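You operate a simulated robot arm through the tools that you are given. There is no shell and no other tool.

You are at the controls of a simulated robot arm. One attempt, no reset.

TASK
Strip the mould in the nest: pins back in their carrier, clamps free, lid on the steel rest.

The check looks at the end state, three seconds after you hand in, the way a careful person would. Anything else that was tipped, shoved, dropped, spilled or broken makes it a failure. A push-on lid holds only when it is set on centred and level and pressed home; a screw cap is set on level and turned clockwise until tight.

THE ROBOT
A 7-joint arm with a two-finger parallel gripper, fixed in place. Base frame: the origin is at the foot of the arm, x ahead of it, y to its left, z up; the work surface is at about z = 860. Readings come in mm, degrees, newtons and seconds.
Its first joint turns from -149.0 to 149.0 degrees. Payload 3.43 kg.
Tool frame: the origin (TCP) lies between the finger pads and is the grasp point; the fingertips stand 30 mm ahead of it; z points along the fingers, y is the line along which they close. Largest opening 94 mm; finger width 28, thickness 10; the body of the gripper, 50 by 96 mm, starts 55 mm behind the TCP.
Orientation is that of the tool frame in the base frame, as [roll, pitch, yaw] about the fixed x, y, z axes, in that order (R = Rz(yaw) Ry(pitch) Rx(roll)). With the fingers straight down and closing along the base's y, the tool's x points along the base's -x, its y along +y and its z along -z.

THE INTERFACE
- The arm moves only by the tool arm_command. Its argument "increments" is a list that holds one entry, the list of rows, each a list of 7 numbers: the shift along the tool's x, y, z in cm, then the turn, a rotation vector about the tool's x, y, z in degrees, then the gripper command, from -1 (fully open) to 1 (shut), values between in proportion. In form: [[[dx, dy, dz, rx, ry, rz, claw], ...]]. A call has 1 to 20 rows; each row is the pose to reach, as a shift and turn from the pose commanded when the call began, along the tool's axes at that moment. Rows are played at 5 a second. More than 50 mm and 8.6 degrees between two rows, or a gripper value outside its range, and nothing of the call is played. A pose out of reach is approached as far as the arm can. The call stops where the force on the tool passes 40 N (or 10 N more than at its start, if that is more) or the arm is blocked; 0.2 s more then pass. Each finger travels about 45 mm/s and halts on what it meets, pressing with about 28 N; the grip force reading is that of the motor and also rises with nothing between the fingers. The clock runs only during rows and for 0.2 s after the last one: add rows that repeat a pose to give the fingers time. The reply holds the time, the measured pose of the TCP, the force on the tool along the base axes, the opening and the grip force, in the units named above and with some noise, with the torque about the TCP (base axes, N m) and any sound that the robot's microphone picked up.
- Cameras (640 x 400 px; columns grow to the right, rows downward): "scene" is fixed at [398.5, -651.9, 1466.7]; the picture's right is [0.11, -0.99, 0.00], its down [-0.69, -0.07, -0.72] and it looks along [0.72, 0.08, -0.69] (base axes); focal length 311 px, centre (320, 200). "wrist" rides on the gripper at [76, 14, -102] in the tool frame; the picture's right is [-0.18, 0.98, 0.00], its down [-0.75, -0.14, -0.64] and it looks along [-0.63, -0.12, 0.77] (tool axes); focal length 243 px, centre (320, 200).
- get_image(camera): a new picture of that camera. The clock stands still meanwhile.
- measure_at(camera, pixels): for up to 12 pixels [column, row] of the newest picture of that camera ("zoom" is the newest enlarged one), the place [x, y, z] in the base frame of the surface seen there, good to about 2 mm. The clock stands still meanwhile.
- enlarge(camera, box): a new picture of the part [left, top, right, bottom] of that camera's present view, enlarged. The clock stands still meanwhile.
- finish_job(): hands the job in; it is judged then, once.

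Unless the task says otherwise, let go and move clear before handing in.

The tools are called after ">>>" by a JSON object that holds its "api" and its "payload". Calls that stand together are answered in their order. arm_command: Moves the arm, as the interface text tells. Its arguments: {"type":"object","properties":{"increments":{"type":"array"}},"required":["increments"]} The other tools are called the same way: get_image (camera) takes a picture; measure_at (camera, pixels) gives the place of the surface under pixels of a picture; enlarge (camera, box) takes an enlarged picture of a part of a camera's view; finish_job () hands the job in.

At the start:

```text
time_s: 0.0
position: [957.4, -241.8, 1180.2]
ee_rot: [179.9, 0.0, -180.0]
force: [0.2, 0.4, 0.5]
moment: [0.01, 0.01, 0.01]
finger_gap: 93.9
grip_force: 0.1
```

scene: 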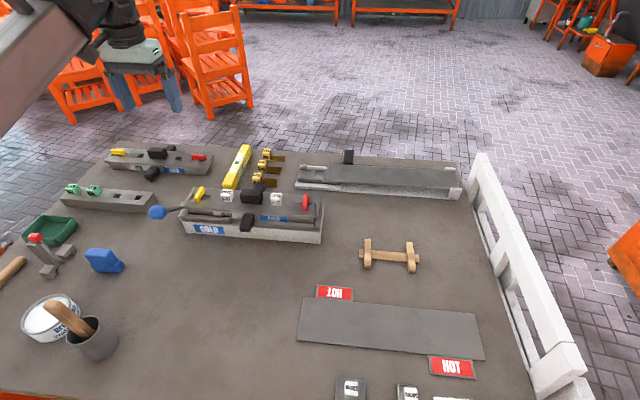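
wrist: 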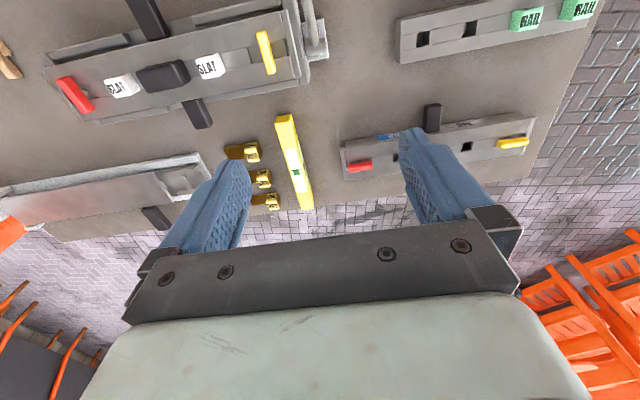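

The scene shows a nest with a mould (about px 250,215) labelled COLD, with red and yellow pins, black clamps and white tags. I'll enlarge several areas to understand it before moving.

>>> {"api": "enlarge", "payload": {"camera": "scene", "box": [140, 140, 340, 265]}}

>>> {"api": "enlarge", "payload": {"camera": "scene", "box": [280, 140, 500, 280]}}

>>> {"api": "enlarge", "payload": {"camera": "scene", "box": [40, 135, 220, 250]}}

>>> {"api": "enlarge", "payload": {"camera": "scene", "box": [280, 270, 500, 400]}}

>>> {"api": "enlarge", "payload": {"camera": "scene", "box": [0, 210, 180, 400]}}

>>> {"api": "enlarge", "payload": {"camera": "wrist", "box": [0, 0, 340, 220]}}

>>> {"api": "enlarge", "payload": {"camera": "wrist", "box": [220, 0, 620, 220]}}

```text
3.20 times, centred on (240, 202) of scene
```

zoom: 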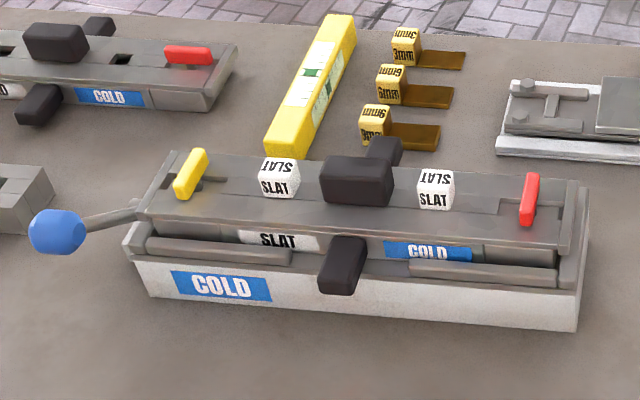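

```text
2.86 times, centred on (390, 210) of scene
```

zoom: 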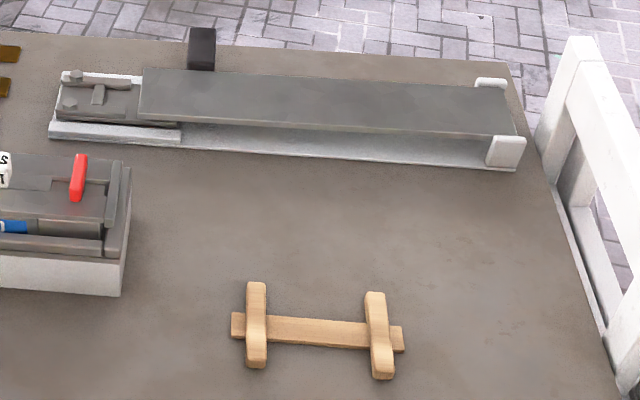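

```text
3.48 times, centred on (130, 192) of scene
```

zoom: 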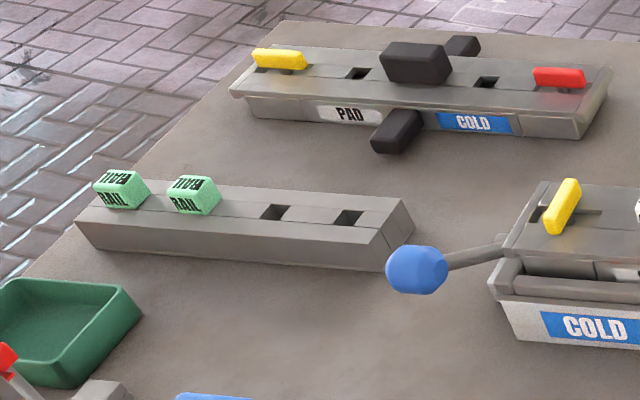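

```text
2.91 times, centred on (390, 335) of scene
```

zoom: 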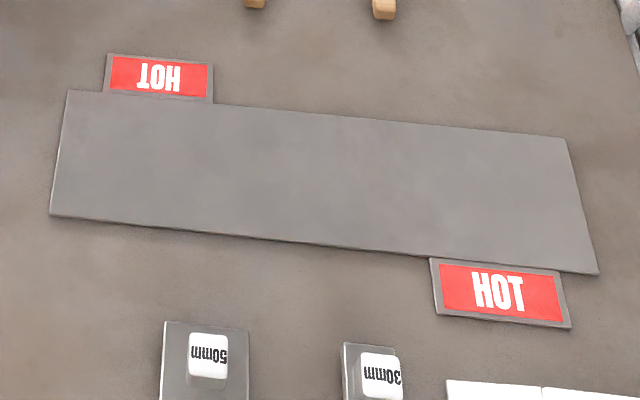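

```text
2.11 times, centred on (90, 305) of scene
```

zoom: 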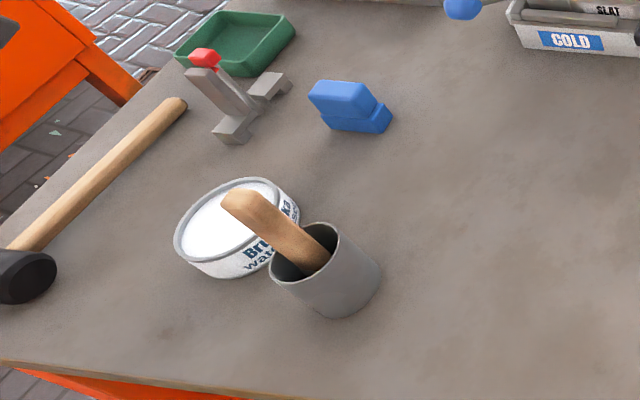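

```text
1.82 times, centred on (170, 110) of wrist
```

zoom: 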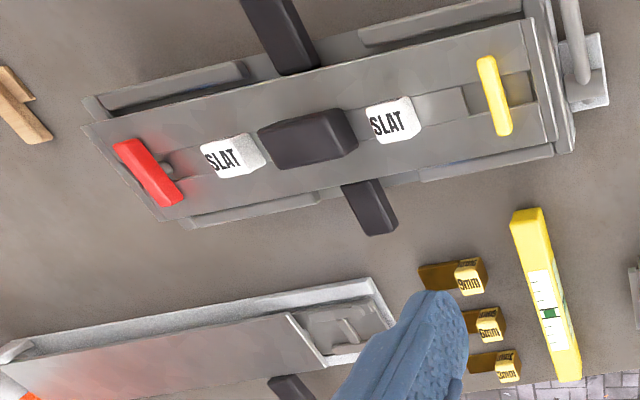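

```text
1.60 times, centred on (420, 110) of wrist
```

zoom: 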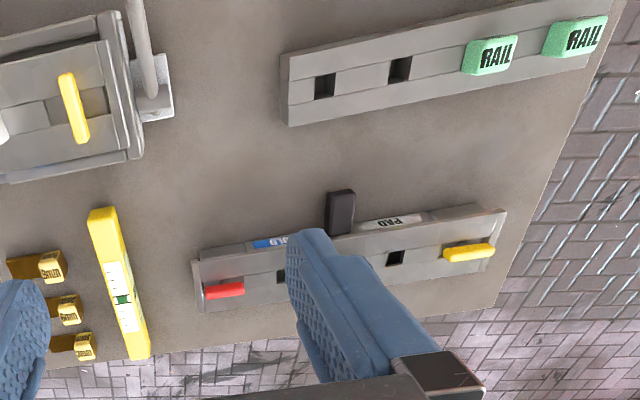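

The nest mould has red and yellow turn-clamps and two SLAT pins. I need coordinates and closer views, so I'll measure the key points first.

>>> {"api": "enlarge", "payload": {"camera": "scene", "box": [150, 165, 340, 250]}}

>>> {"api": "measure_at", "payload": {"camera": "scene", "pixels": [[227, 195], [276, 198], [251, 195], [306, 201], [199, 193], [246, 222], [260, 186], [157, 212], [185, 225], [321, 237], [312, 215], [180, 208]]}}

>>> {"api": "measure_at", "payload": {"camera": "scene", "pixels": [[73, 188], [93, 190], [116, 195], [138, 197], [118, 152], [198, 157], [158, 153], [152, 174], [380, 170], [390, 253], [367, 250], [390, 330]]}}

>>> {"api": "measure_at", "payload": {"camera": "scene", "pixels": [[300, 185], [460, 195], [310, 168], [452, 193], [348, 157], [305, 165], [350, 388], [410, 392], [449, 399], [36, 238], [105, 260], [240, 165]]}}

```text
3.37 times, centred on (245, 208) of scene
```

zoom: 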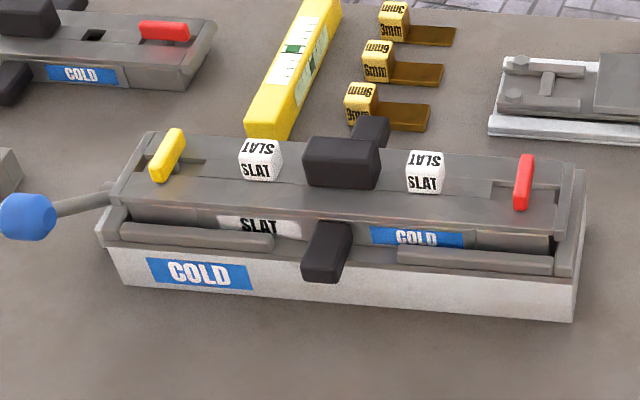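

```text
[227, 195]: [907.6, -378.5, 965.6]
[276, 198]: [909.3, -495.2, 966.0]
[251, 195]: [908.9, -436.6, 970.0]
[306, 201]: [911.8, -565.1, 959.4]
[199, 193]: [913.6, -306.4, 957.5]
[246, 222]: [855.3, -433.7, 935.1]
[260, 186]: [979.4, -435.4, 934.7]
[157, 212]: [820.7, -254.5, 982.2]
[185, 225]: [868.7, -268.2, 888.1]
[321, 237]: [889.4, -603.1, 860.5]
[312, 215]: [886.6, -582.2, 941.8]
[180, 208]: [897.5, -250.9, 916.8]
```

```text
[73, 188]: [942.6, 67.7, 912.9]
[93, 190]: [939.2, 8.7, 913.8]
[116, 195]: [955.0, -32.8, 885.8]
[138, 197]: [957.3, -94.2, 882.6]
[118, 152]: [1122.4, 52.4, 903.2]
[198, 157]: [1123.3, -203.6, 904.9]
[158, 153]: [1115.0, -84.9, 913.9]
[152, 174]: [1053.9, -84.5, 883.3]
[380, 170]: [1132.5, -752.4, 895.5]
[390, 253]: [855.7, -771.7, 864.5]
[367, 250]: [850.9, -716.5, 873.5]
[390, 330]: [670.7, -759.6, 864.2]
```

```text
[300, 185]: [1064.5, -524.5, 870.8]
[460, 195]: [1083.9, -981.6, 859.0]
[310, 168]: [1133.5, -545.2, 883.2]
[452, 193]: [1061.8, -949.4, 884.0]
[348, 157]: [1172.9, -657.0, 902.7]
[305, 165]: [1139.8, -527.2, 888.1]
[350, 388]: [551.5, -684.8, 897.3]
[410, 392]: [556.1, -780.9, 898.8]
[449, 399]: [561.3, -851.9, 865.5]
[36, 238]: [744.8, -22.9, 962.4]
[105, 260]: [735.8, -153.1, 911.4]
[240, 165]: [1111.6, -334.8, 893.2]
```

The nest mould lies around x≈910, y from -270 to -590, at the edge of reach. I'll move in at height for a closer wrist view of it.

>>> {"api": "arm_command", "payload": {"increments": [[[2.96, -2.69, -0.29, 0, 0, 0, -1], [5.92, -5.38, -0.58, 0, 0, 0, -1], [8.88, -8.07, -0.87, 0, 0, 0, -1], [11.84, -10.76, -1.16, 0, 0, 0, -1], [14.8, -13.45, -1.45, 0, 0, 0, -1], [17.76, -16.14, -1.74, 0, 0, 0, -1], [20.7, -18.8, -2, 0, 0, 0, -1]]]}}

>>> {"api": "get_image", "payload": {"camera": "wrist"}}

>>> {"api": "get_image", "payload": {"camera": "scene"}}

```text
time_s: 1.0
position: [850.4, -343.6, 1190.0]
ee_rot: [-179.9, 0.4, 179.8]
force: [1.8, -4.1, -5.8]
moment: [0.57, -0.21, 0.4]
finger_gap: 94.1
grip_force: 0.0
stopped in row 4: the force on the tool passed its limit at 47 N (the readings are from after the stop); the commanded pose is now the measured one
```

```text
taken
```

wrist: 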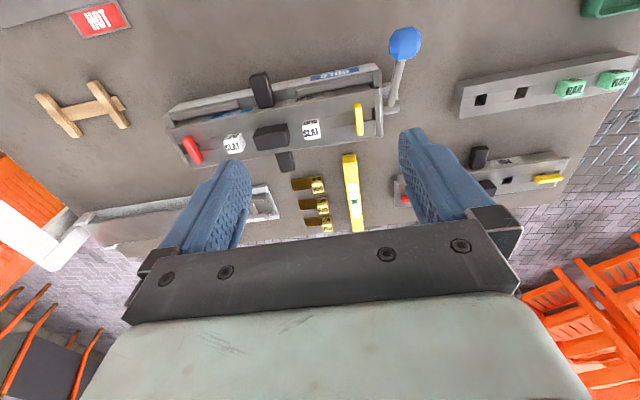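

```text
taken
```

scene: 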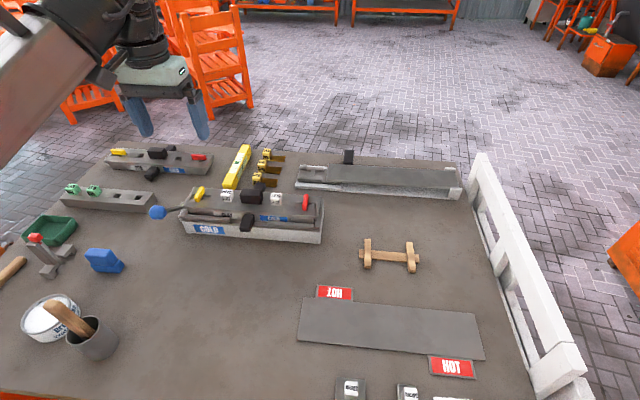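

The stop looks like an inertial force reading (nothing is near the tool), so I'll move more gently. First I'll look closely with this wrist view.

>>> {"api": "enlarge", "payload": {"camera": "wrist", "box": [150, 20, 430, 195]}}

>>> {"api": "measure_at", "payload": {"camera": "wrist", "pixels": [[234, 144], [311, 130], [270, 136], [192, 150], [358, 118], [404, 42], [481, 100], [521, 94], [570, 88], [98, 20]]}}

>>> {"api": "arm_command", "payload": {"increments": [[[1, -0.5, 0, 0, 0, 0, -1], [3, -1.8, 0, 0, 0, 0, -1], [5, -3.5, 0, 0, 0, 0, -1], [7, -5.2, 0, 0, 0, 0, -1], [9, -7, 0, 0, 0, 0, -1], [10, -8, 0, 0, 0, 0, -1], [10, -8, 0, 0, 0, 0, -1]]]}}

>>> {"api": "get_image", "payload": {"camera": "wrist"}}

```text
2.29 times, centred on (290, 108) of wrist
```

zoom: 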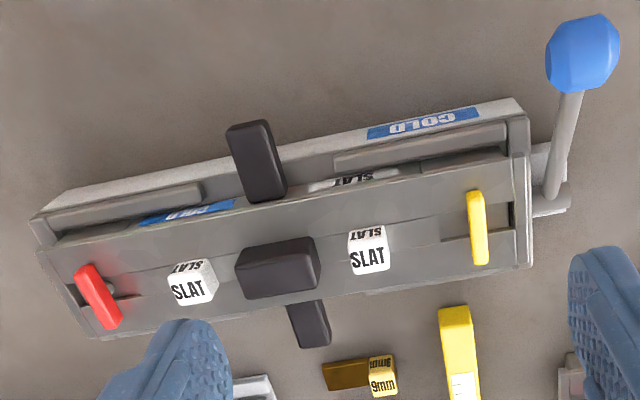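

```text
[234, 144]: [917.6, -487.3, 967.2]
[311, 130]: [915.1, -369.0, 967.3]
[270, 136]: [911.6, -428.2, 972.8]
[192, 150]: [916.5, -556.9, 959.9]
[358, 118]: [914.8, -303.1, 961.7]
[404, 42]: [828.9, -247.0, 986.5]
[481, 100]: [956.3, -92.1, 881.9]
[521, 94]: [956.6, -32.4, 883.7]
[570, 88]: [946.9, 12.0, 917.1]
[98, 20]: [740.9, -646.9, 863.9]
```

```text
time_s: 1.6
position: [828.2, -356.3, 1191.3]
ee_rot: [-179.9, 0.8, 179.7]
force: [3.1, -4.1, -9.2]
moment: [0.34, -0.26, 0.27]
finger_gap: 94.1
grip_force: 0.0
stopped in row 2: the force on the tool passed its limit at 44 N (the readings are from after the stop); the commanded pose is now the measured one
```

```text
taken
```

wrist: 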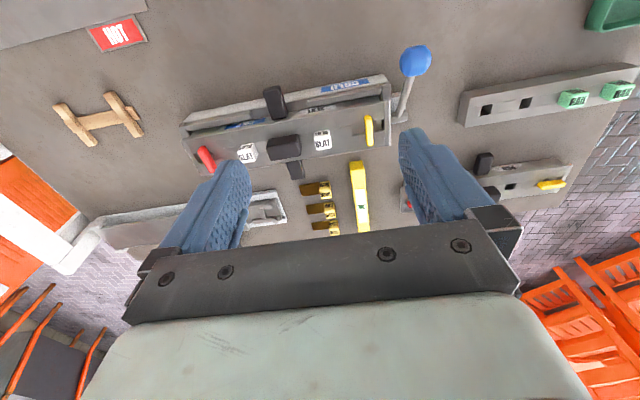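

Force passed the limit again with nothing visible near the tool. I'll hold still to see what the residual force is.

>>> {"api": "arm_command", "payload": {"increments": [[[0, 0, 0, 0, 0, 0, -1], [0, 0, 0, 0, 0, 0, -1], [0, 0, 0, 0, 0, 0, -1]]]}}

>>> {"api": "get_image", "payload": {"camera": "scene"}}

```text
time_s: 2.4
position: [828.2, -356.9, 1191.3]
ee_rot: [-179.9, 0.7, 179.6]
force: [5.7, -4.1, -13.9]
moment: [0.29, -0.39, 0.25]
finger_gap: 94.2
grip_force: 0.0
```

```text
taken
```

scene: 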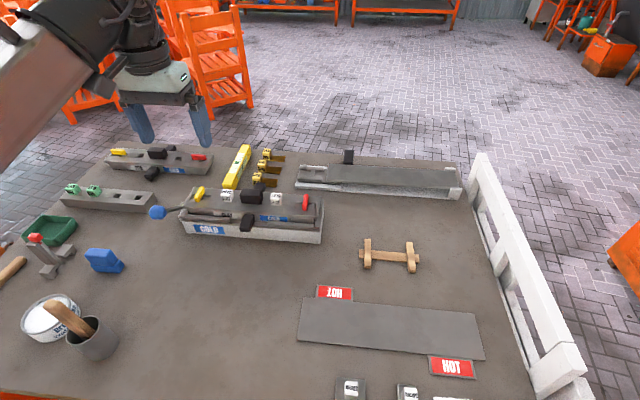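

>>> {"api": "enlarge", "payload": {"camera": "scene", "box": [0, 0, 240, 150]}}

>>> {"api": "arm_command", "payload": {"increments": [[[0, 0, -0.5, 0, 0, 0, -1], [0, 0, -1, 0, 0, 0, -1], [0, 0, -1, 0, 0, 0, -1]]]}}

```text
2.67 times, centred on (120, 75) of scene
```

zoom: 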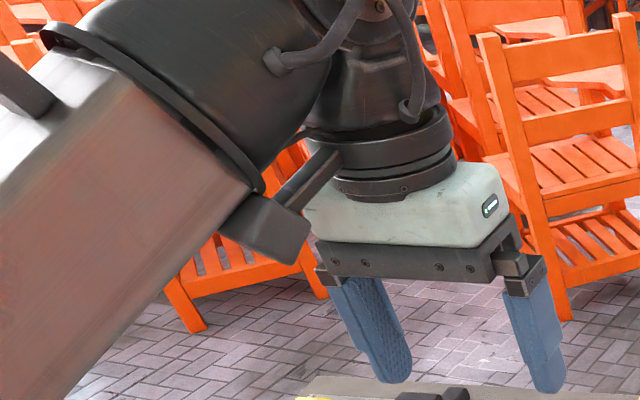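

```text
time_s: 2.9
position: [830.1, -357.1, 1199.5]
ee_rot: [-179.6, 1.1, 179.6]
force: [7.9, -2.5, -13.5]
moment: [-0.05, -0.1, 0.03]
finger_gap: 94.2
grip_force: 0.1
stopped in row 2: the force on the tool passed its limit at 44 N (the readings are from after the stop); the commanded pose is now the measured one
```

The enlarged picture shows the wrist camera housing touching the arm's own forearm (zoom px 270,225) — the tool is too high and close in for this posture. I'll back outward and go lower, which opens that angle.

>>> {"api": "arm_command", "payload": {"increments": [[[-1, 0, 1, 0, 0, 0, -1], [-2, 0, 2.5, 0, 0, 0, -1], [-2, 0, 4.5, 0, 0, 0, -1], [-2, 0, 6.5, 0, 0, 0, -1], [-2, 0, 8.5, 0, 0, 0, -1], [-2, 0, 10, 0, 0, 0, -1], [-2, 0, 10, 0, 0, 0, -1]]]}}

>>> {"api": "enlarge", "payload": {"camera": "scene", "box": [0, 0, 240, 150]}}

>>> {"api": "get_image", "payload": {"camera": "wrist"}}

```text
time_s: 4.5
position: [851.7, -356.9, 1098.1]
ee_rot: [-179.9, 1.1, 179.6]
force: [0.3, -0.1, 0.0]
moment: [0.01, 0.02, 0.0]
finger_gap: 93.6
grip_force: 0.1
```

```text
2.67 times, centred on (120, 75) of scene
```

zoom: 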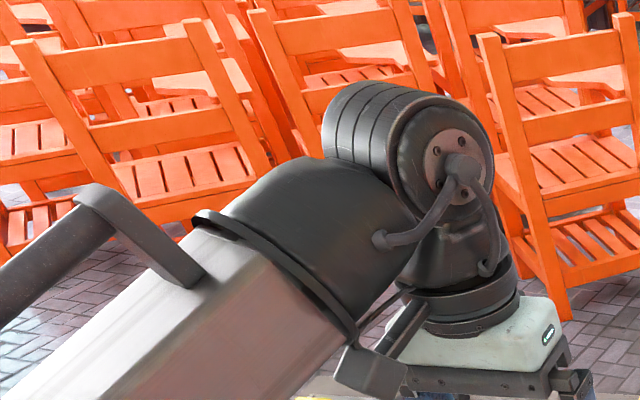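

```text
taken
```

wrist: 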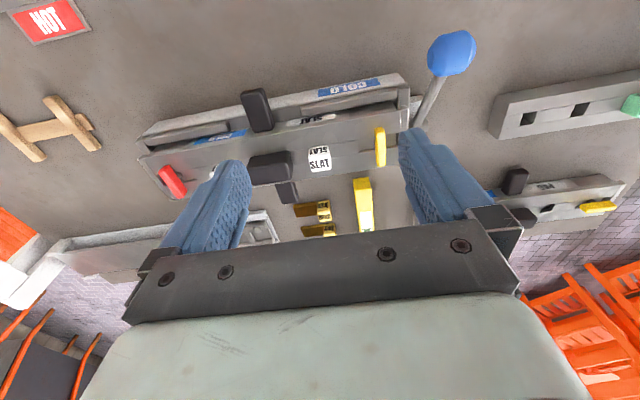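

Free now (force ≈ 0), with the nest mould in view. I'll swing right with a yaw turn to inspect the hot plate, wooden rest and the front-right corner before choosing the "steel rest".

>>> {"api": "arm_command", "payload": {"increments": [[[0.7, -0.8, 0, 0, 0, 3, -1], [2.5, -2.9, 0, 0, 0, 10, -1], [5, -5.8, 0, 0, 0, 18, -1], [7.5, -8.7, 0, 0, 0, 26, -1], [10, -11.6, 0, 0, 0, 34, -1], [12.5, -14.5, 0, 0, 0, 42, -1], [15, -17.4, 0, 0, 0, 50, -1], [17.5, -20.3, 0, 0, 0, 58, -1], [20, -23.2, 0, 0, 0, 66, -1], [22.5, -26.1, 0, 0, 0, 74, -1], [24, -28, 0, 0, 0, 79, -1], [25, -29, 0, 0, 0, 80, -1], [25, -29, 0, 0, 0, 80, -1]]]}}

>>> {"api": "get_image", "payload": {"camera": "wrist"}}

>>> {"api": "get_image", "payload": {"camera": "scene"}}

```text
time_s: 7.3
position: [600.0, -644.6, 1098.9]
ee_rot: [179.1, 0.4, 99.7]
force: [0.5, 0.0, -0.4]
moment: [0.03, 0.0, 0.0]
finger_gap: 93.9
grip_force: 0.1
```

```text
taken
```

wrist: 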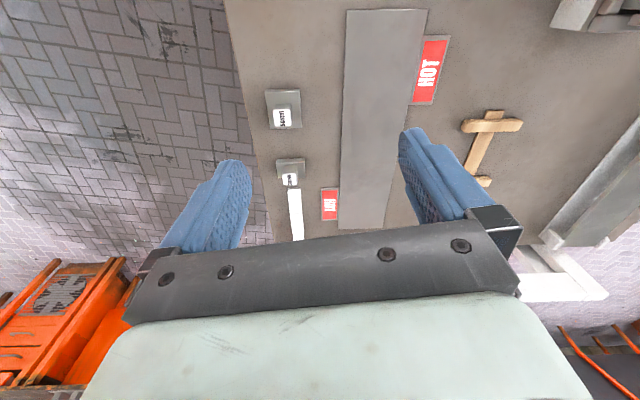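

```text
taken
```

scene: 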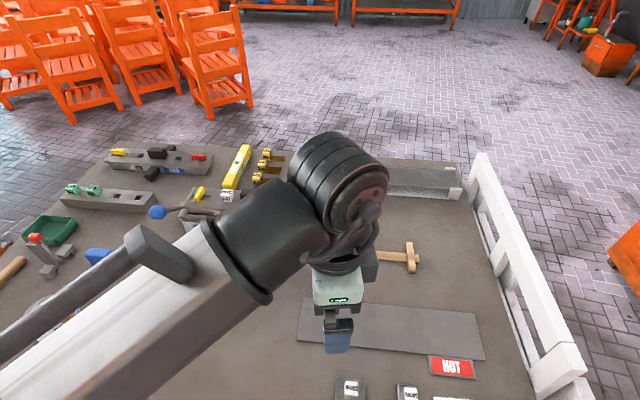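

>>> {"api": "enlarge", "payload": {"camera": "wrist", "box": [240, 0, 560, 240]}}

>>> {"api": "measure_at", "payload": {"camera": "wrist", "pixels": [[347, 12], [425, 12], [341, 226], [383, 226], [387, 120], [430, 70], [329, 205], [284, 115], [290, 178], [297, 215], [492, 126], [477, 160]]}}

>>> {"api": "measure_at", "payload": {"camera": "scene", "pixels": [[301, 299], [298, 341], [473, 313], [484, 359], [428, 180], [461, 190], [486, 160], [360, 258], [413, 262], [409, 247], [351, 388], [408, 393]]}}

```text
1.67 times, centred on (400, 120) of wrist
```

zoom: 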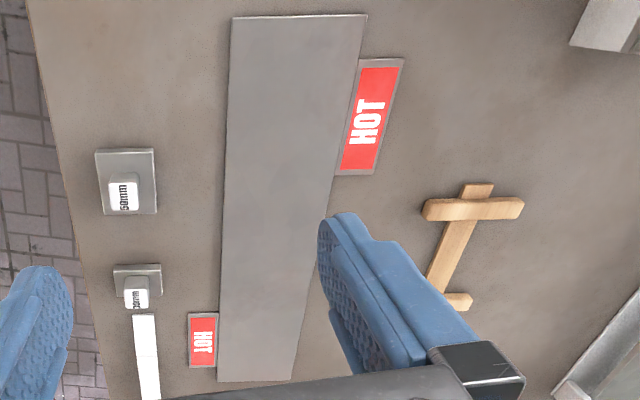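

```text
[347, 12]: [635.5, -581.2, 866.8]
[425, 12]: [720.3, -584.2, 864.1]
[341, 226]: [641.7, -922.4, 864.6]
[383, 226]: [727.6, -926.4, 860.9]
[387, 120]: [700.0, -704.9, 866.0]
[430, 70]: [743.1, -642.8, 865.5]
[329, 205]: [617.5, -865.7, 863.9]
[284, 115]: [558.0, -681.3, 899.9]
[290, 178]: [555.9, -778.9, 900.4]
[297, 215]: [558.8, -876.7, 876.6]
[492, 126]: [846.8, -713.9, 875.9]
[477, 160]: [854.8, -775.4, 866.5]
```

```text
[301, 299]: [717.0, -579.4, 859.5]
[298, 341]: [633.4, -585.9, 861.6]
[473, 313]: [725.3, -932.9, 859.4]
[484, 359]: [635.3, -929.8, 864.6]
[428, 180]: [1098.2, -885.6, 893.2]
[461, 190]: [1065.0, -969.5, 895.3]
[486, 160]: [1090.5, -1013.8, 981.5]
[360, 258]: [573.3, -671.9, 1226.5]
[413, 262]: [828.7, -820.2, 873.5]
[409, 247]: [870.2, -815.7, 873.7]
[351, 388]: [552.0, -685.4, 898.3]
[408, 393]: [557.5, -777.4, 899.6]
```

The steel sheet with HOT tags spans x 635–722, y -581…-930 at z≈864; wood is the other rest, so the sheet is the steel rest. Now I'll swing back left to inspect the pin carrier and the left-hand items.

>>> {"api": "arm_command", "payload": {"increments": [[[1, 1, 0, 0, 0, -2, -1], [3.5, 3.7, 0, 0, 0, -6, -1], [6.2, 6.6, 0, 0, 0, -10, -1], [8.9, 9.5, 0, 0, 0, -14, -1], [11.6, 12.4, 0, 0, 0, -18, -1], [14.3, 15.3, 0, 0, 0, -22, -1], [17, 18.2, 0, 0, 0, -26, -1], [19.7, 21.1, 0, 0, 0, -30, -1], [22.4, 24, 0, 0, 0, -34, -1], [25, 26.9, 0, 0, 0, -38, -1], [26.5, 28.5, 0, 0, 0, -40, -1], [27, 29, 0, 0, 0, -40, -1], [27, 29, 0, 0, 0, -40, -1]]]}}

>>> {"api": "arm_command", "payload": {"increments": [[[0.7, 1, 0, 0, 0, 0, -1], [2.5, 3.2, 0, 0, 0, 0, -1], [5, 6.4, 0, 0, 0, 0, -1], [7.5, 9.6, 0, 0, 0, 0, -1], [10, 12.8, 0, 0, 0, 0, -1], [12.5, 16, 0, 0, 0, 0, -1], [15, 19.2, 0, 0, 0, 0, -1], [17.5, 22.4, 0, 0, 0, 0, -1], [20, 25.5, 0, 0, 0, 0, -1], [21.3, 27, 0, 0, 0, 0, -1], [21.7, 27.5, 0, 0, 0, 0, -1], [21.7, 27.5, 0, 0, 0, 0, -1]]]}}

>>> {"api": "get_image", "payload": {"camera": "wrist"}}

>>> {"api": "get_image", "payload": {"camera": "scene"}}

```text
time_s: 10.1
position: [841.2, -331.2, 1096.6]
ee_rot: [179.6, 0.8, 139.6]
force: [-0.6, -0.3, -0.4]
moment: [0.03, -0.03, 0.01]
finger_gap: 93.9
grip_force: 0.0
```

```text
time_s: 12.7
position: [852.7, 18.5, 1099.0]
ee_rot: [179.6, 0.9, 139.6]
force: [0.4, -1.1, -0.2]
moment: [-0.01, -0.01, 0.0]
finger_gap: 94.0
grip_force: 0.0
```

```text
taken
```

wrist: 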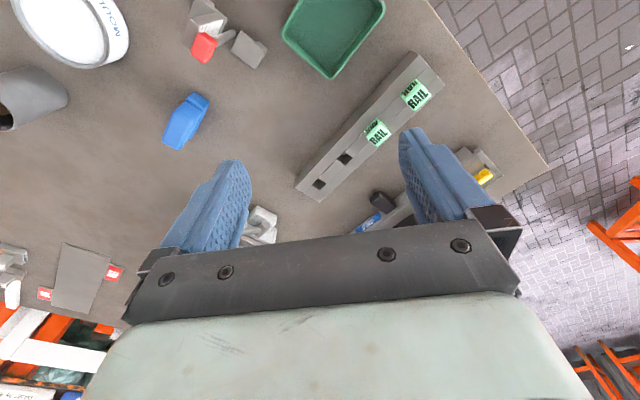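

```text
taken
```

scene: 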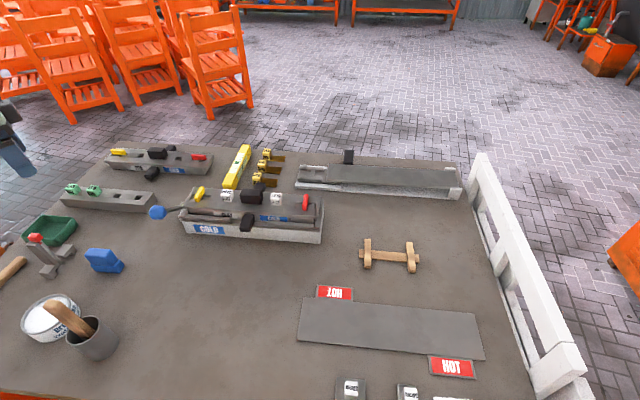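

>>> {"api": "enlarge", "payload": {"camera": "wrist", "box": [280, 40, 460, 210]}}

>>> {"api": "enlarge", "payload": {"camera": "wrist", "box": [150, 0, 300, 160]}}

>>> {"api": "measure_at", "payload": {"camera": "wrist", "pixels": [[319, 184], [346, 158], [377, 130], [415, 92], [314, 190], [325, 180], [340, 165], [352, 153], [332, 172], [296, 188], [410, 55], [306, 196]]}}

>>> {"api": "measure_at", "payload": {"camera": "wrist", "pixels": [[205, 47], [250, 50], [185, 120], [335, 30], [228, 36], [210, 20]]}}

```text
2.35 times, centred on (370, 125) of wrist
```

zoom: 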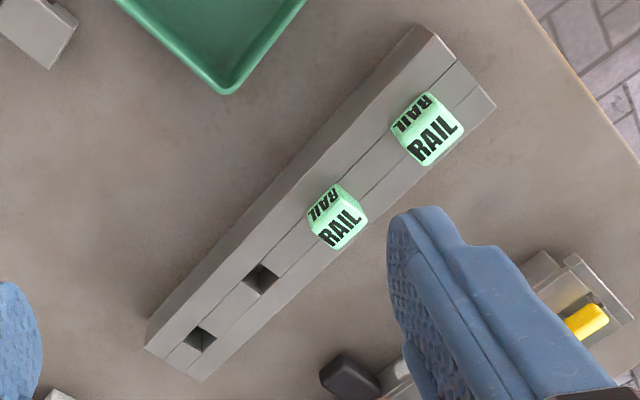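

```text
2.50 times, centred on (225, 80) of wrist
```

zoom: 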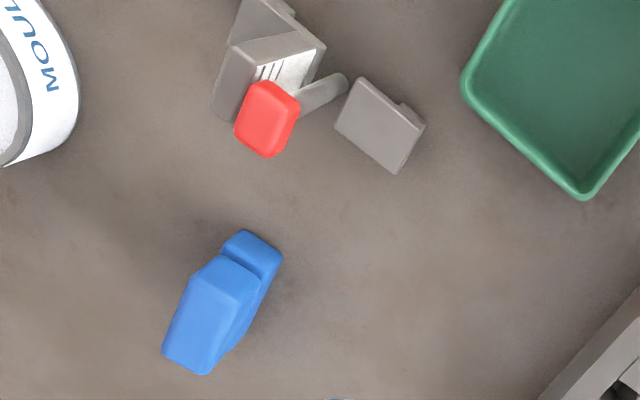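

```text
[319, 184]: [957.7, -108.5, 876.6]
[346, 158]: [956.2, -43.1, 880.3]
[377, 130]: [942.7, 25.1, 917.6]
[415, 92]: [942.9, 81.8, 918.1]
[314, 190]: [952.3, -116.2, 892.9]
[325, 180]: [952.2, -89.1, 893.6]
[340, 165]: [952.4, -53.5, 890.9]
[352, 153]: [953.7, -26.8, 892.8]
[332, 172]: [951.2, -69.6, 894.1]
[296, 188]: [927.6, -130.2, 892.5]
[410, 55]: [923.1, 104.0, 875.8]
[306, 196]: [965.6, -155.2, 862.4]
```

```text
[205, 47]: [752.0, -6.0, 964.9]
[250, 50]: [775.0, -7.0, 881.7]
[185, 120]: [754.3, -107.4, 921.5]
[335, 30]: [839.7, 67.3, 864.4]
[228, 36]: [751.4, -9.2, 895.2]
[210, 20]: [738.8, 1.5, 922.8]
```

The carrier has two empty slots (wrist px 319,184 and 346,158) beside the two green RAIL pins, all alike. Now I'll look at the nest's lever end and the yellow clamp up close.

>>> {"api": "arm_command", "payload": {"increments": [[[-0.6, -0.9, 0.2, 0, 0, 0, -1], [-2.6, -3.8, 0.8, 0, 0, 0, -1], [-4.8, -7.1, 1.6, 0, 0, 0, -1], [-7, -10.4, 2.5, 0, 0, 0, -1], [-9.2, -13.7, 3.3, 0, 0, 0, -1], [-10.7, -16, 3.9, 0, 0, 0, -1], [-11.1, -16.5, 3.9, 0, 0, 0, -1], [-11.1, -16.5, 3.9, 0, 0, 0, -1]]]}}

>>> {"api": "get_image", "payload": {"camera": "wrist"}}

>>> {"api": "enlarge", "payload": {"camera": "wrist", "box": [200, 0, 460, 200]}}

```text
time_s: 14.5
position: [831.0, -178.5, 1060.9]
ee_rot: [179.6, 0.9, 139.6]
force: [0.1, 0.5, 0.0]
moment: [-0.02, 0.0, -0.01]
finger_gap: 94.1
grip_force: 0.2
```

```text
taken
```

wrist: 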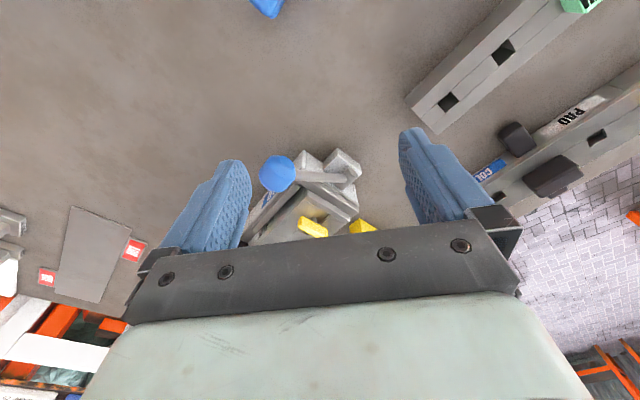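

```text
2.00 times, centred on (330, 100) of wrist
```

zoom: 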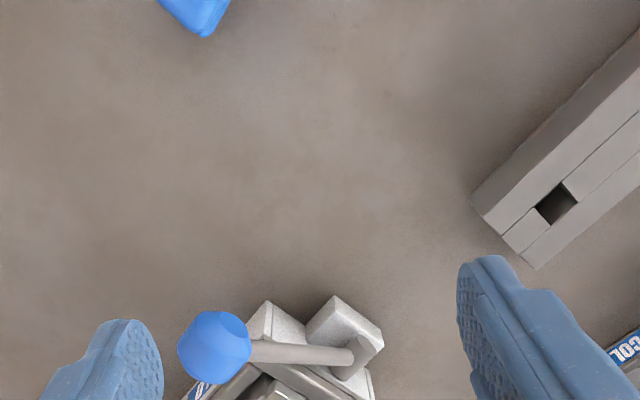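

The useful part of the wrist picture is straight below the camera, so I'll move further forward to bring the nest into the upper half.

>>> {"api": "arm_command", "payload": {"increments": [[[-0.8, -0.3, 0, 0, 0, 0, -1], [-3.5, -1, 0, 0, 0, 0, -1], [-6.5, -2, 0, 0, 0, 0, -1], [-9.5, -2.9, 0, 0, 0, 0, -1], [-12.5, -3.8, 0, 0, 0, 0, -1], [-13.6, -4.1, 0, 0, 0, 0, -1], [-13.6, -4.1, 0, 0, 0, 0, -1]]]}}

>>> {"api": "get_image", "payload": {"camera": "wrist"}}

>>> {"api": "enlarge", "payload": {"camera": "wrist", "box": [130, 0, 450, 200]}}

```text
time_s: 16.1
position: [909.0, -298.4, 1059.9]
ee_rot: [179.6, 0.9, 139.7]
force: [-0.3, -0.2, 0.2]
moment: [0.0, 0.0, 0.03]
finger_gap: 94.1
grip_force: 0.1
```

```text
taken
```

wrist: 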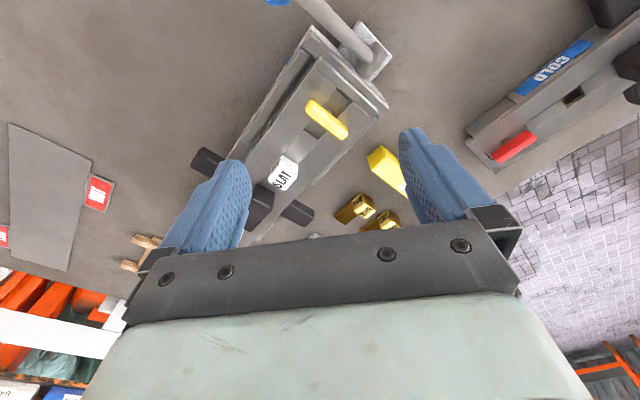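

```text
2.00 times, centred on (290, 100) of wrist
```

zoom: 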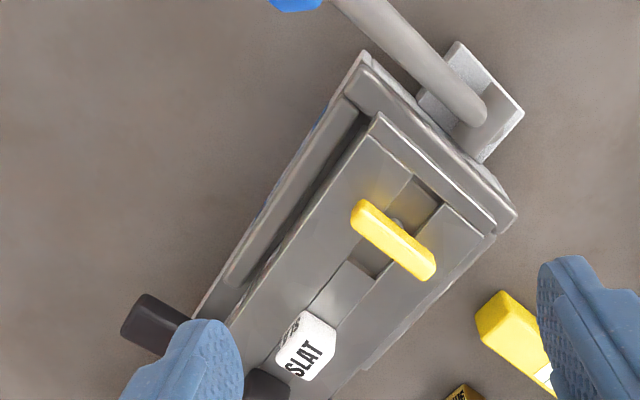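

The yellow bar lies across its lengthwise slot (zoom px 393,240), so it is locked; along the slot will be free, as on the PAD mould. I'll measure details.

>>> {"api": "measure_at", "payload": {"camera": "zoom", "pixels": [[362, 210], [428, 270], [393, 240], [370, 180], [400, 200], [428, 195], [360, 265], [345, 290], [300, 310], [312, 355], [326, 325], [281, 352]]}}

>>> {"api": "measure_at", "payload": {"camera": "zoom", "pixels": [[381, 117], [493, 235], [366, 55], [513, 215], [360, 105], [240, 300], [365, 370], [450, 100], [480, 115], [375, 20], [425, 260], [365, 270]]}}

```text
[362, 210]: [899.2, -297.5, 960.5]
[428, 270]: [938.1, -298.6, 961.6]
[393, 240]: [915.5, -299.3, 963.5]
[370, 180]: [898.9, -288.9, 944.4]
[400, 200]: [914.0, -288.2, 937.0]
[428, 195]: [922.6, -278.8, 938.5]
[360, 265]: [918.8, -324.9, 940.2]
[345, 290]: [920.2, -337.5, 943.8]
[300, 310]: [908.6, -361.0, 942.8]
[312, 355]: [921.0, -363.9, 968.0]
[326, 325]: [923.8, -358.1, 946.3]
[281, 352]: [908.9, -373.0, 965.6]
```

```text
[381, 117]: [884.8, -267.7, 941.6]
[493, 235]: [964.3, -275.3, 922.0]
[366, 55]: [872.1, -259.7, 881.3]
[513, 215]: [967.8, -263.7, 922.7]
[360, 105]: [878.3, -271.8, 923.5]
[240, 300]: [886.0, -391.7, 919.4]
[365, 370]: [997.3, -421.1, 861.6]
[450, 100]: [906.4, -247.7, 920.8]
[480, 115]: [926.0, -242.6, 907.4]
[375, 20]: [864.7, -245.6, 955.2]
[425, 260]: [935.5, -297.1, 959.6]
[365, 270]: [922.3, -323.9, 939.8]
```

Lid top is z≈944, the yellow bar top z≈961, centred near (917,-299). Now I'll test how far the arm really reaches toward the far pin and red clamp, staying at z≈1060.

>>> {"api": "arm_command", "payload": {"increments": [[[-0.8, -0.9, 0, 0, 0, -2, -1], [-3, -3.4, 0, 0, 0, -8, -1], [-5.3, -5.9, 0, 0, 0, -14, -1], [-7.6, -8.4, 0, 0, 0, -20, -1], [-9.9, -10.9, 0, 0, 0, -26, -1], [-12, -13.4, 0, 0, 0, -33, -1], [-13.2, -14.7, 0, 0, 0, -39, -1], [-13.5, -15, 0, 0, 0, -40, -1], [-13.5, -15, 0, 0, 0, -40, -1], [-13.5, -15, 0, 0, 0, -40, -1]]]}}

>>> {"api": "get_image", "payload": {"camera": "wrist"}}

>>> {"api": "get_image", "payload": {"camera": "scene"}}

```text
time_s: 18.3
position: [912.8, -499.6, 1061.1]
ee_rot: [-179.8, 1.1, 179.6]
force: [0.1, 0.3, 0.8]
moment: [0.04, 0.0, 0.03]
finger_gap: 93.9
grip_force: 0.0
```

```text
taken
```

wrist: 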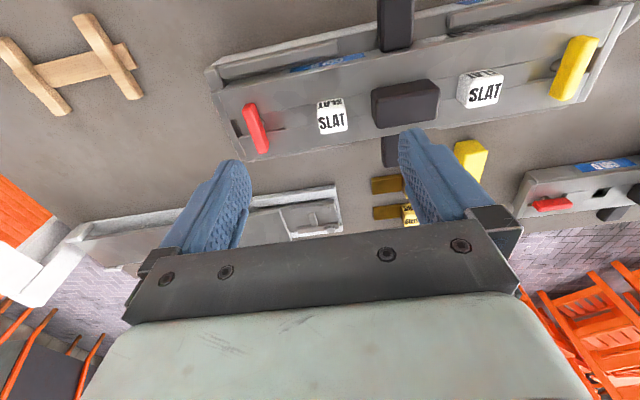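

```text
taken
```

scene: 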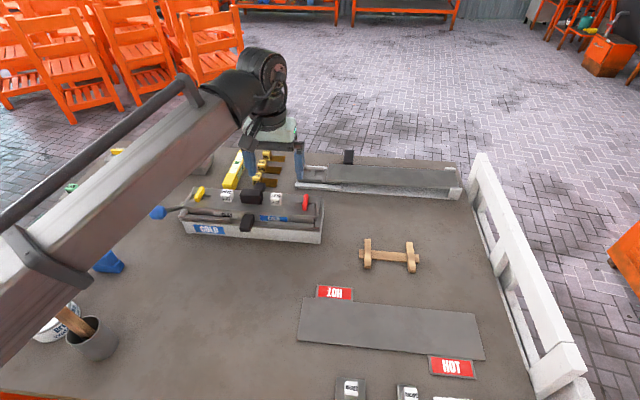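

Reach is fine there (r≈1041 at z 1061). I'll take detail measurements of pins, handle and red clamp from this nearer view.

>>> {"api": "enlarge", "payload": {"camera": "wrist", "box": [200, 0, 420, 165]}}

>>> {"api": "measure_at", "payload": {"camera": "wrist", "pixels": [[332, 120], [318, 113], [345, 113], [332, 130], [331, 105], [482, 93], [251, 106], [263, 150], [257, 128], [405, 105], [374, 105], [438, 100]]}}

>>> {"api": "measure_at", "payload": {"camera": "wrist", "pixels": [[300, 110], [330, 150], [217, 90], [241, 160], [232, 130], [275, 128], [570, 68], [460, 80], [503, 80], [375, 92], [435, 85], [405, 118]]}}

```text
2.42 times, centred on (310, 82) of wrist
```

zoom: 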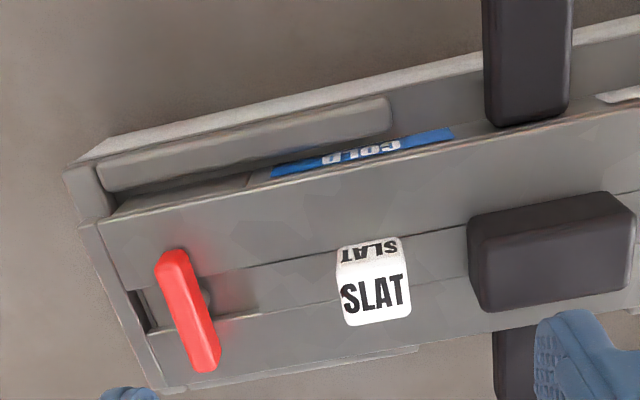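

```text
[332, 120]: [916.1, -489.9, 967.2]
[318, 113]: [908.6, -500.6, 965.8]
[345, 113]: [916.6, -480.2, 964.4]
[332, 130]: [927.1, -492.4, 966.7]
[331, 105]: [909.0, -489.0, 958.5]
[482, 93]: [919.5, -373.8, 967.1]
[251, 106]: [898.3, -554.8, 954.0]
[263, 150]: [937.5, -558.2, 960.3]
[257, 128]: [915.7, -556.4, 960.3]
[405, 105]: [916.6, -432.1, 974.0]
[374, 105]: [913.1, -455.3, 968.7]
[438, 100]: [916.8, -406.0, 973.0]
```

```text
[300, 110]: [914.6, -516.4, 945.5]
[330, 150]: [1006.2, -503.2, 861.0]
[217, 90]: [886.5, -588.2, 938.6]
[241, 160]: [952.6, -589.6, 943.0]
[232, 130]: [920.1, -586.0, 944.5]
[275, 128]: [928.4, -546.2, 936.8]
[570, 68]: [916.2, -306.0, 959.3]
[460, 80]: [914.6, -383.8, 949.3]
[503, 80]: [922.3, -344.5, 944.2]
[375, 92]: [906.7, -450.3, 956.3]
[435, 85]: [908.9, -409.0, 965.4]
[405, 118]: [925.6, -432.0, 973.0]
```

Pin block tops are z≈967, about 22 mm wide, at about (919,-372) and (919,-490); lid handle centre is about (918,-431). I'll level the tool, then turn to yaw 90 (fingers closing along x) above the near pin.

>>> {"api": "arm_command", "payload": {"increments": [[[0, 0, 0, 0, 1.0, 0, -1], [0, 0, 0, 0, 1.0, 0, -1]]]}}

>>> {"api": "arm_command", "payload": {"increments": [[[0, 0.5, 0, 0, 0, 4, -1], [-0.1, 1.5, 0, 0, 0, 12, -1], [-0.2, 2.5, 0, 0, 0, 20, -1], [-0.3, 3.7, 0, 0, 0, 28, -1], [-0.3, 5, 0, 0, 0, 36, -1], [-0.4, 6.3, 0, 0, 0, 44, -1], [-0.5, 7.6, 0, 0, 0, 52, -1], [-0.5, 9, 0, 0, 0, 60, -1], [-0.6, 10.3, 0, 0, 0, 68, -1], [-0.6, 11.5, 0, 0, 0, 76, -1], [-0.6, 12.3, 0, 0, 0, 84, -1], [-0.6, 12.8, 0, 0, 0, 89.6, -1], [-0.6, 12.8, 0, 0, 0, 89.6, -1], [-0.6, 12.8, 0, 0, 0, 89.6, -1]]]}}

>>> {"api": "get_image", "payload": {"camera": "wrist"}}

```text
time_s: 18.9
position: [914.7, -499.9, 1061.9]
ee_rot: [-179.7, -0.1, 179.6]
force: [-0.2, 0.2, 0.0]
moment: [0.02, -0.01, 0.03]
finger_gap: 93.9
grip_force: 0.0
```

```text
time_s: 21.9
position: [921.8, -371.8, 1061.1]
ee_rot: [-180.0, 0.2, 89.9]
force: [0.6, -0.2, 1.0]
moment: [-0.01, -0.04, 0.01]
finger_gap: 93.9
grip_force: 0.0
```

```text
taken
```

wrist: 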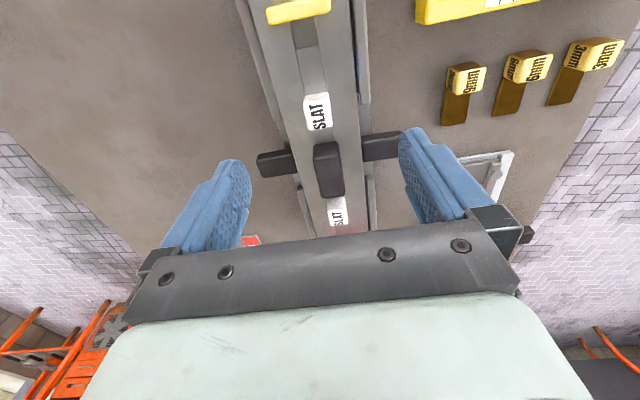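

The pin top sits at px (318,113), very near where the TCP axis projects (320,120). I'll measure its edges precisely.

>>> {"api": "enlarge", "payload": {"camera": "wrist", "box": [270, 70, 370, 150]}}

>>> {"api": "measure_at", "payload": {"camera": "wrist", "pixels": [[306, 112], [328, 112], [317, 98], [317, 130], [312, 105], [324, 120], [298, 110], [340, 110]]}}

```text
5.00 times, centred on (320, 110) of wrist
```

zoom: 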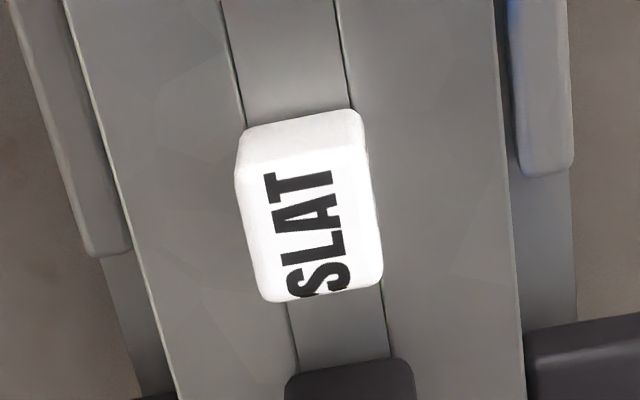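

```text
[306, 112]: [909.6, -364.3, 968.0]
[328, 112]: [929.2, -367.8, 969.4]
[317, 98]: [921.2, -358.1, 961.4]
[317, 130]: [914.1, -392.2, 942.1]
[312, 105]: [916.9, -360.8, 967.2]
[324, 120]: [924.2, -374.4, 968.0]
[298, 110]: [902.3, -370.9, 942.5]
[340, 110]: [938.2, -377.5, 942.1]
```

Pin top centre ≈ (919.5,-370.5), top z≈968, lid surface 942. I'll narrow the fingers to about 50 mm, descend so the tips are at z≈948, then check.

>>> {"api": "arm_command", "payload": {"increments": [[[0.1, -0.15, 0, 0, 0, 0, -0.06], [0.1, -0.15, 0.8, 0, 0, 0, -0.06], [0.1, -0.15, 2.4, 0, 0, 0, -0.06], [0.1, -0.15, 4, 0, 0, 0, -0.06], [0.1, -0.15, 5.5, 0, 0, 0, -0.06], [0.1, -0.15, 6.8, 0, 0, 0, -0.06], [0.1, -0.15, 7.8, 0, 0, 0, -0.06], [0.1, -0.15, 8.3, 0, 0, 0, -0.06], [0.1, -0.15, 8.3, 0, 0, 0, -0.06]]]}}

>>> {"api": "get_image", "payload": {"camera": "wrist"}}

>>> {"api": "get_image", "payload": {"camera": "scene"}}

```text
time_s: 23.9
position: [919.9, -371.3, 978.0]
ee_rot: [-180.0, 0.1, 90.1]
force: [-1.0, 0.2, 0.0]
moment: [0.0, -0.03, 0.0]
finger_gap: 49.8
grip_force: 0.1
```

```text
taken
```

wrist: 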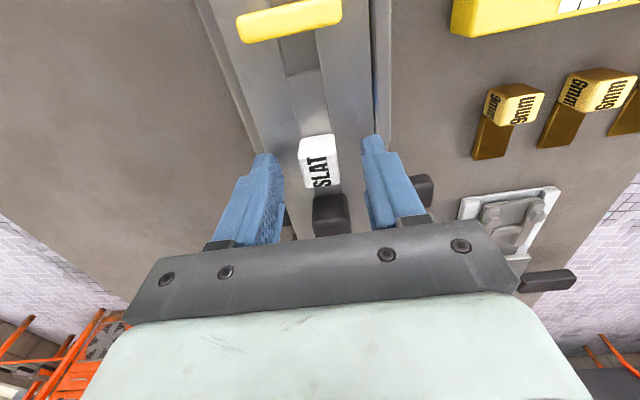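

```text
taken
```

scene: 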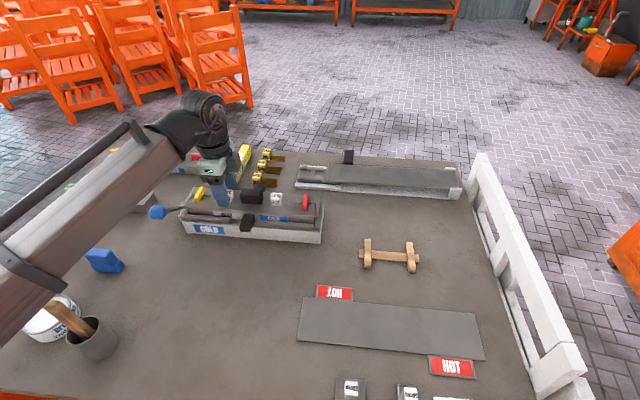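

The pin (px 318,160) is squarely between the fingers. Closing on it now.

>>> {"api": "arm_command", "payload": {"increments": [[[0, 0, 0, 0, 0, 0, 0.3], [0, 0, 0, 0, 0, 0, 0.6], [0, 0, 0, 0, 0, 0, 1], [0, 0, 0, 0, 0, 0, 1], [0, 0, 0, 0, 0, 0, 1]]]}}

>>> {"api": "enlarge", "payload": {"camera": "wrist", "box": [220, 100, 420, 225]}}

```text
time_s: 25.1
position: [919.8, -371.0, 978.4]
ee_rot: [-179.9, 0.2, 90.1]
force: [-0.4, -0.7, 0.1]
moment: [0.03, 0.01, -0.03]
finger_gap: 21.2
grip_force: 28.3
```

```text
3.20 times, centred on (320, 162) of wrist
```

zoom: 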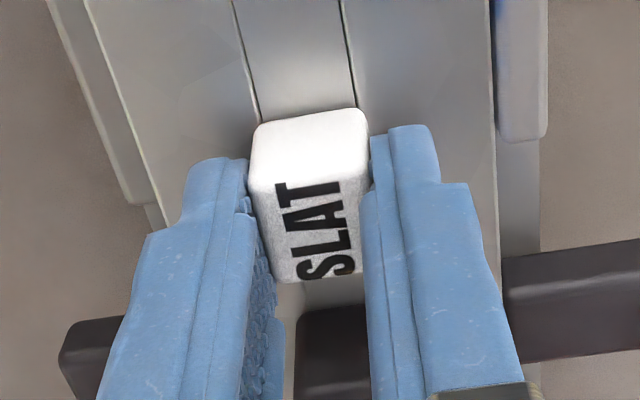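

The pin is gripped (gap 21.2 mm, 28 N). I'll lift it straight up gently.

>>> {"api": "arm_command", "payload": {"increments": [[[0, 0, -0.3, 0, 0, 0, 1], [0, 0, -0.8, 0, 0, 0, 1], [0, 0, -1.6, 0, 0, 0, 1], [0, 0, -2.6, 0, 0, 0, 1], [0, 0, -3.8, 0, 0, 0, 1], [0, 0, -5, 0, 0, 0, 1], [0, 0, -6.2, 0, 0, 0, 1], [0, 0, -7.4, 0, 0, 0, 1], [0, 0, -8.4, 0, 0, 0, 1], [0, 0, -9, 0, 0, 0, 1], [0, 0, -9, 0, 0, 0, 1]]]}}

>>> {"api": "get_image", "payload": {"camera": "wrist"}}

>>> {"api": "enlarge", "payload": {"camera": "scene", "box": [150, 100, 330, 250]}}

```text
time_s: 27.5
position: [919.2, -370.9, 1069.3]
ee_rot: [-179.9, 0.1, 90.0]
force: [0.4, -0.4, -1.1]
moment: [0.0, -0.07, -0.01]
finger_gap: 20.7
grip_force: 28.1
```

```text
taken
```

wrist: 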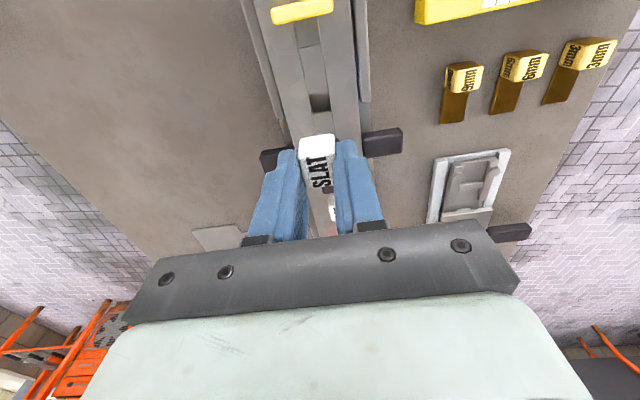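

```text
2.67 times, centred on (240, 175) of scene
```

zoom: 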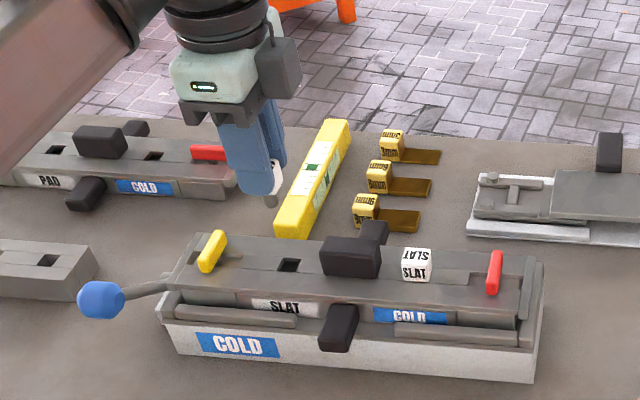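

The pin is out, showing a short shank below it. Let me see the shank length, and the hole in the lid.

>>> {"api": "enlarge", "payload": {"camera": "scene", "box": [205, 150, 285, 220]}}

>>> {"api": "measure_at", "payload": {"camera": "zoom", "pixels": [[395, 125], [375, 175], [372, 188], [385, 150], [340, 320]]}}

```text
5.71 times, centred on (245, 185) of scene
```

zoom: 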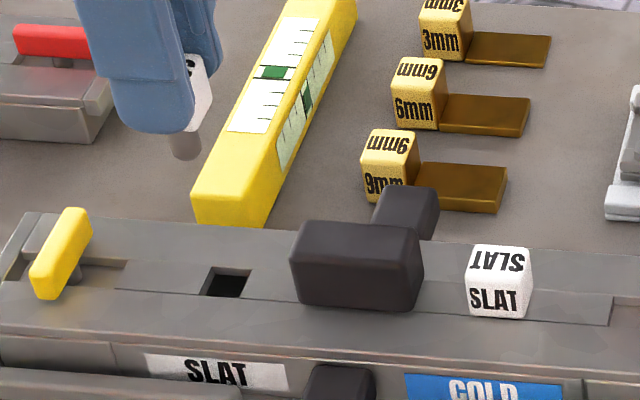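

```text
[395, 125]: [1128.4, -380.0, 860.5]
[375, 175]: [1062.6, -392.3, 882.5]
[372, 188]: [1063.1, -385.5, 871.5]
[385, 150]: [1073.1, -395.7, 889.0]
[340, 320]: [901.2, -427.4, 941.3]
```

>>> {"api": "measure_at", "payload": {"camera": "zoom", "pixels": [[185, 148], [184, 157], [195, 130], [200, 90], [228, 283], [213, 290], [247, 275], [185, 135]]}}

```text
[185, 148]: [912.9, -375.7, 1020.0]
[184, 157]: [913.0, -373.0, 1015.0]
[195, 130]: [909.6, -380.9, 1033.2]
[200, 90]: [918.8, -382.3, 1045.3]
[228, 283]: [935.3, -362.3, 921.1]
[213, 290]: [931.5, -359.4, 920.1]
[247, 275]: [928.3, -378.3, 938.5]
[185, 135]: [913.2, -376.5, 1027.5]
```

Shank is round, about 21 mm long below the block. I'll carry the pin over toward the carrier and look down at the empty slots.

>>> {"api": "arm_command", "payload": {"increments": [[[0.6, 0.1, 0, 0, 0, 0, 1], [2.2, 0.4, 0, 0, 0, 0, 1], [4.8, 0.8, 0, 0, 0, 0, 1], [7.6, 1.2, 0, 0, 0, 0, 1], [10.4, 1.6, 0, 0, 0, 0, 1], [13.2, 2, 0, 0, 0, 0, 1], [16, 2.4, 0, 0, 0, 0, 1], [18.8, 2.8, 0, 0, 0, 0, 1], [21, 3.1, 0, 0, 0, 0, 1], [22.1, 3.2, 0, 0, 0, 0, 1], [22.1, 3.2, 0, 0, 0, 0, 1]]]}}

>>> {"api": "get_image", "payload": {"camera": "wrist"}}

>>> {"api": "enlarge", "payload": {"camera": "wrist", "box": [240, 0, 400, 130]}}

```text
time_s: 29.9
position: [951.9, -148.0, 1066.5]
ee_rot: [-179.9, 0.3, 90.0]
force: [-0.1, -0.1, -0.1]
moment: [0.02, 0.0, 0.03]
finger_gap: 20.8
grip_force: 27.9
```

```text
taken
```

wrist: 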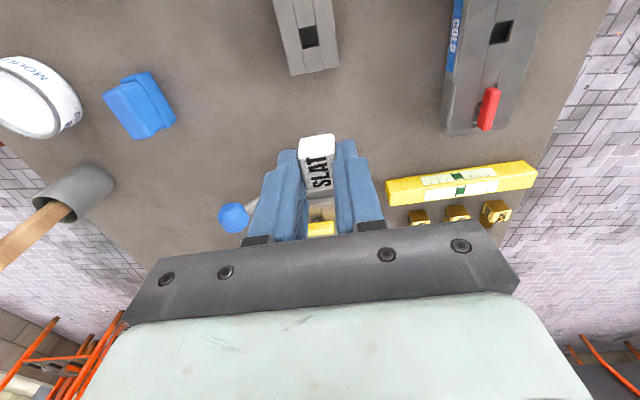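

```text
3.08 times, centred on (320, 65) of wrist
```

zoom: 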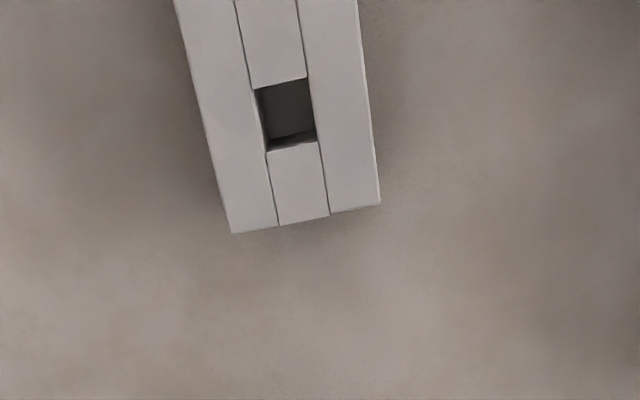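

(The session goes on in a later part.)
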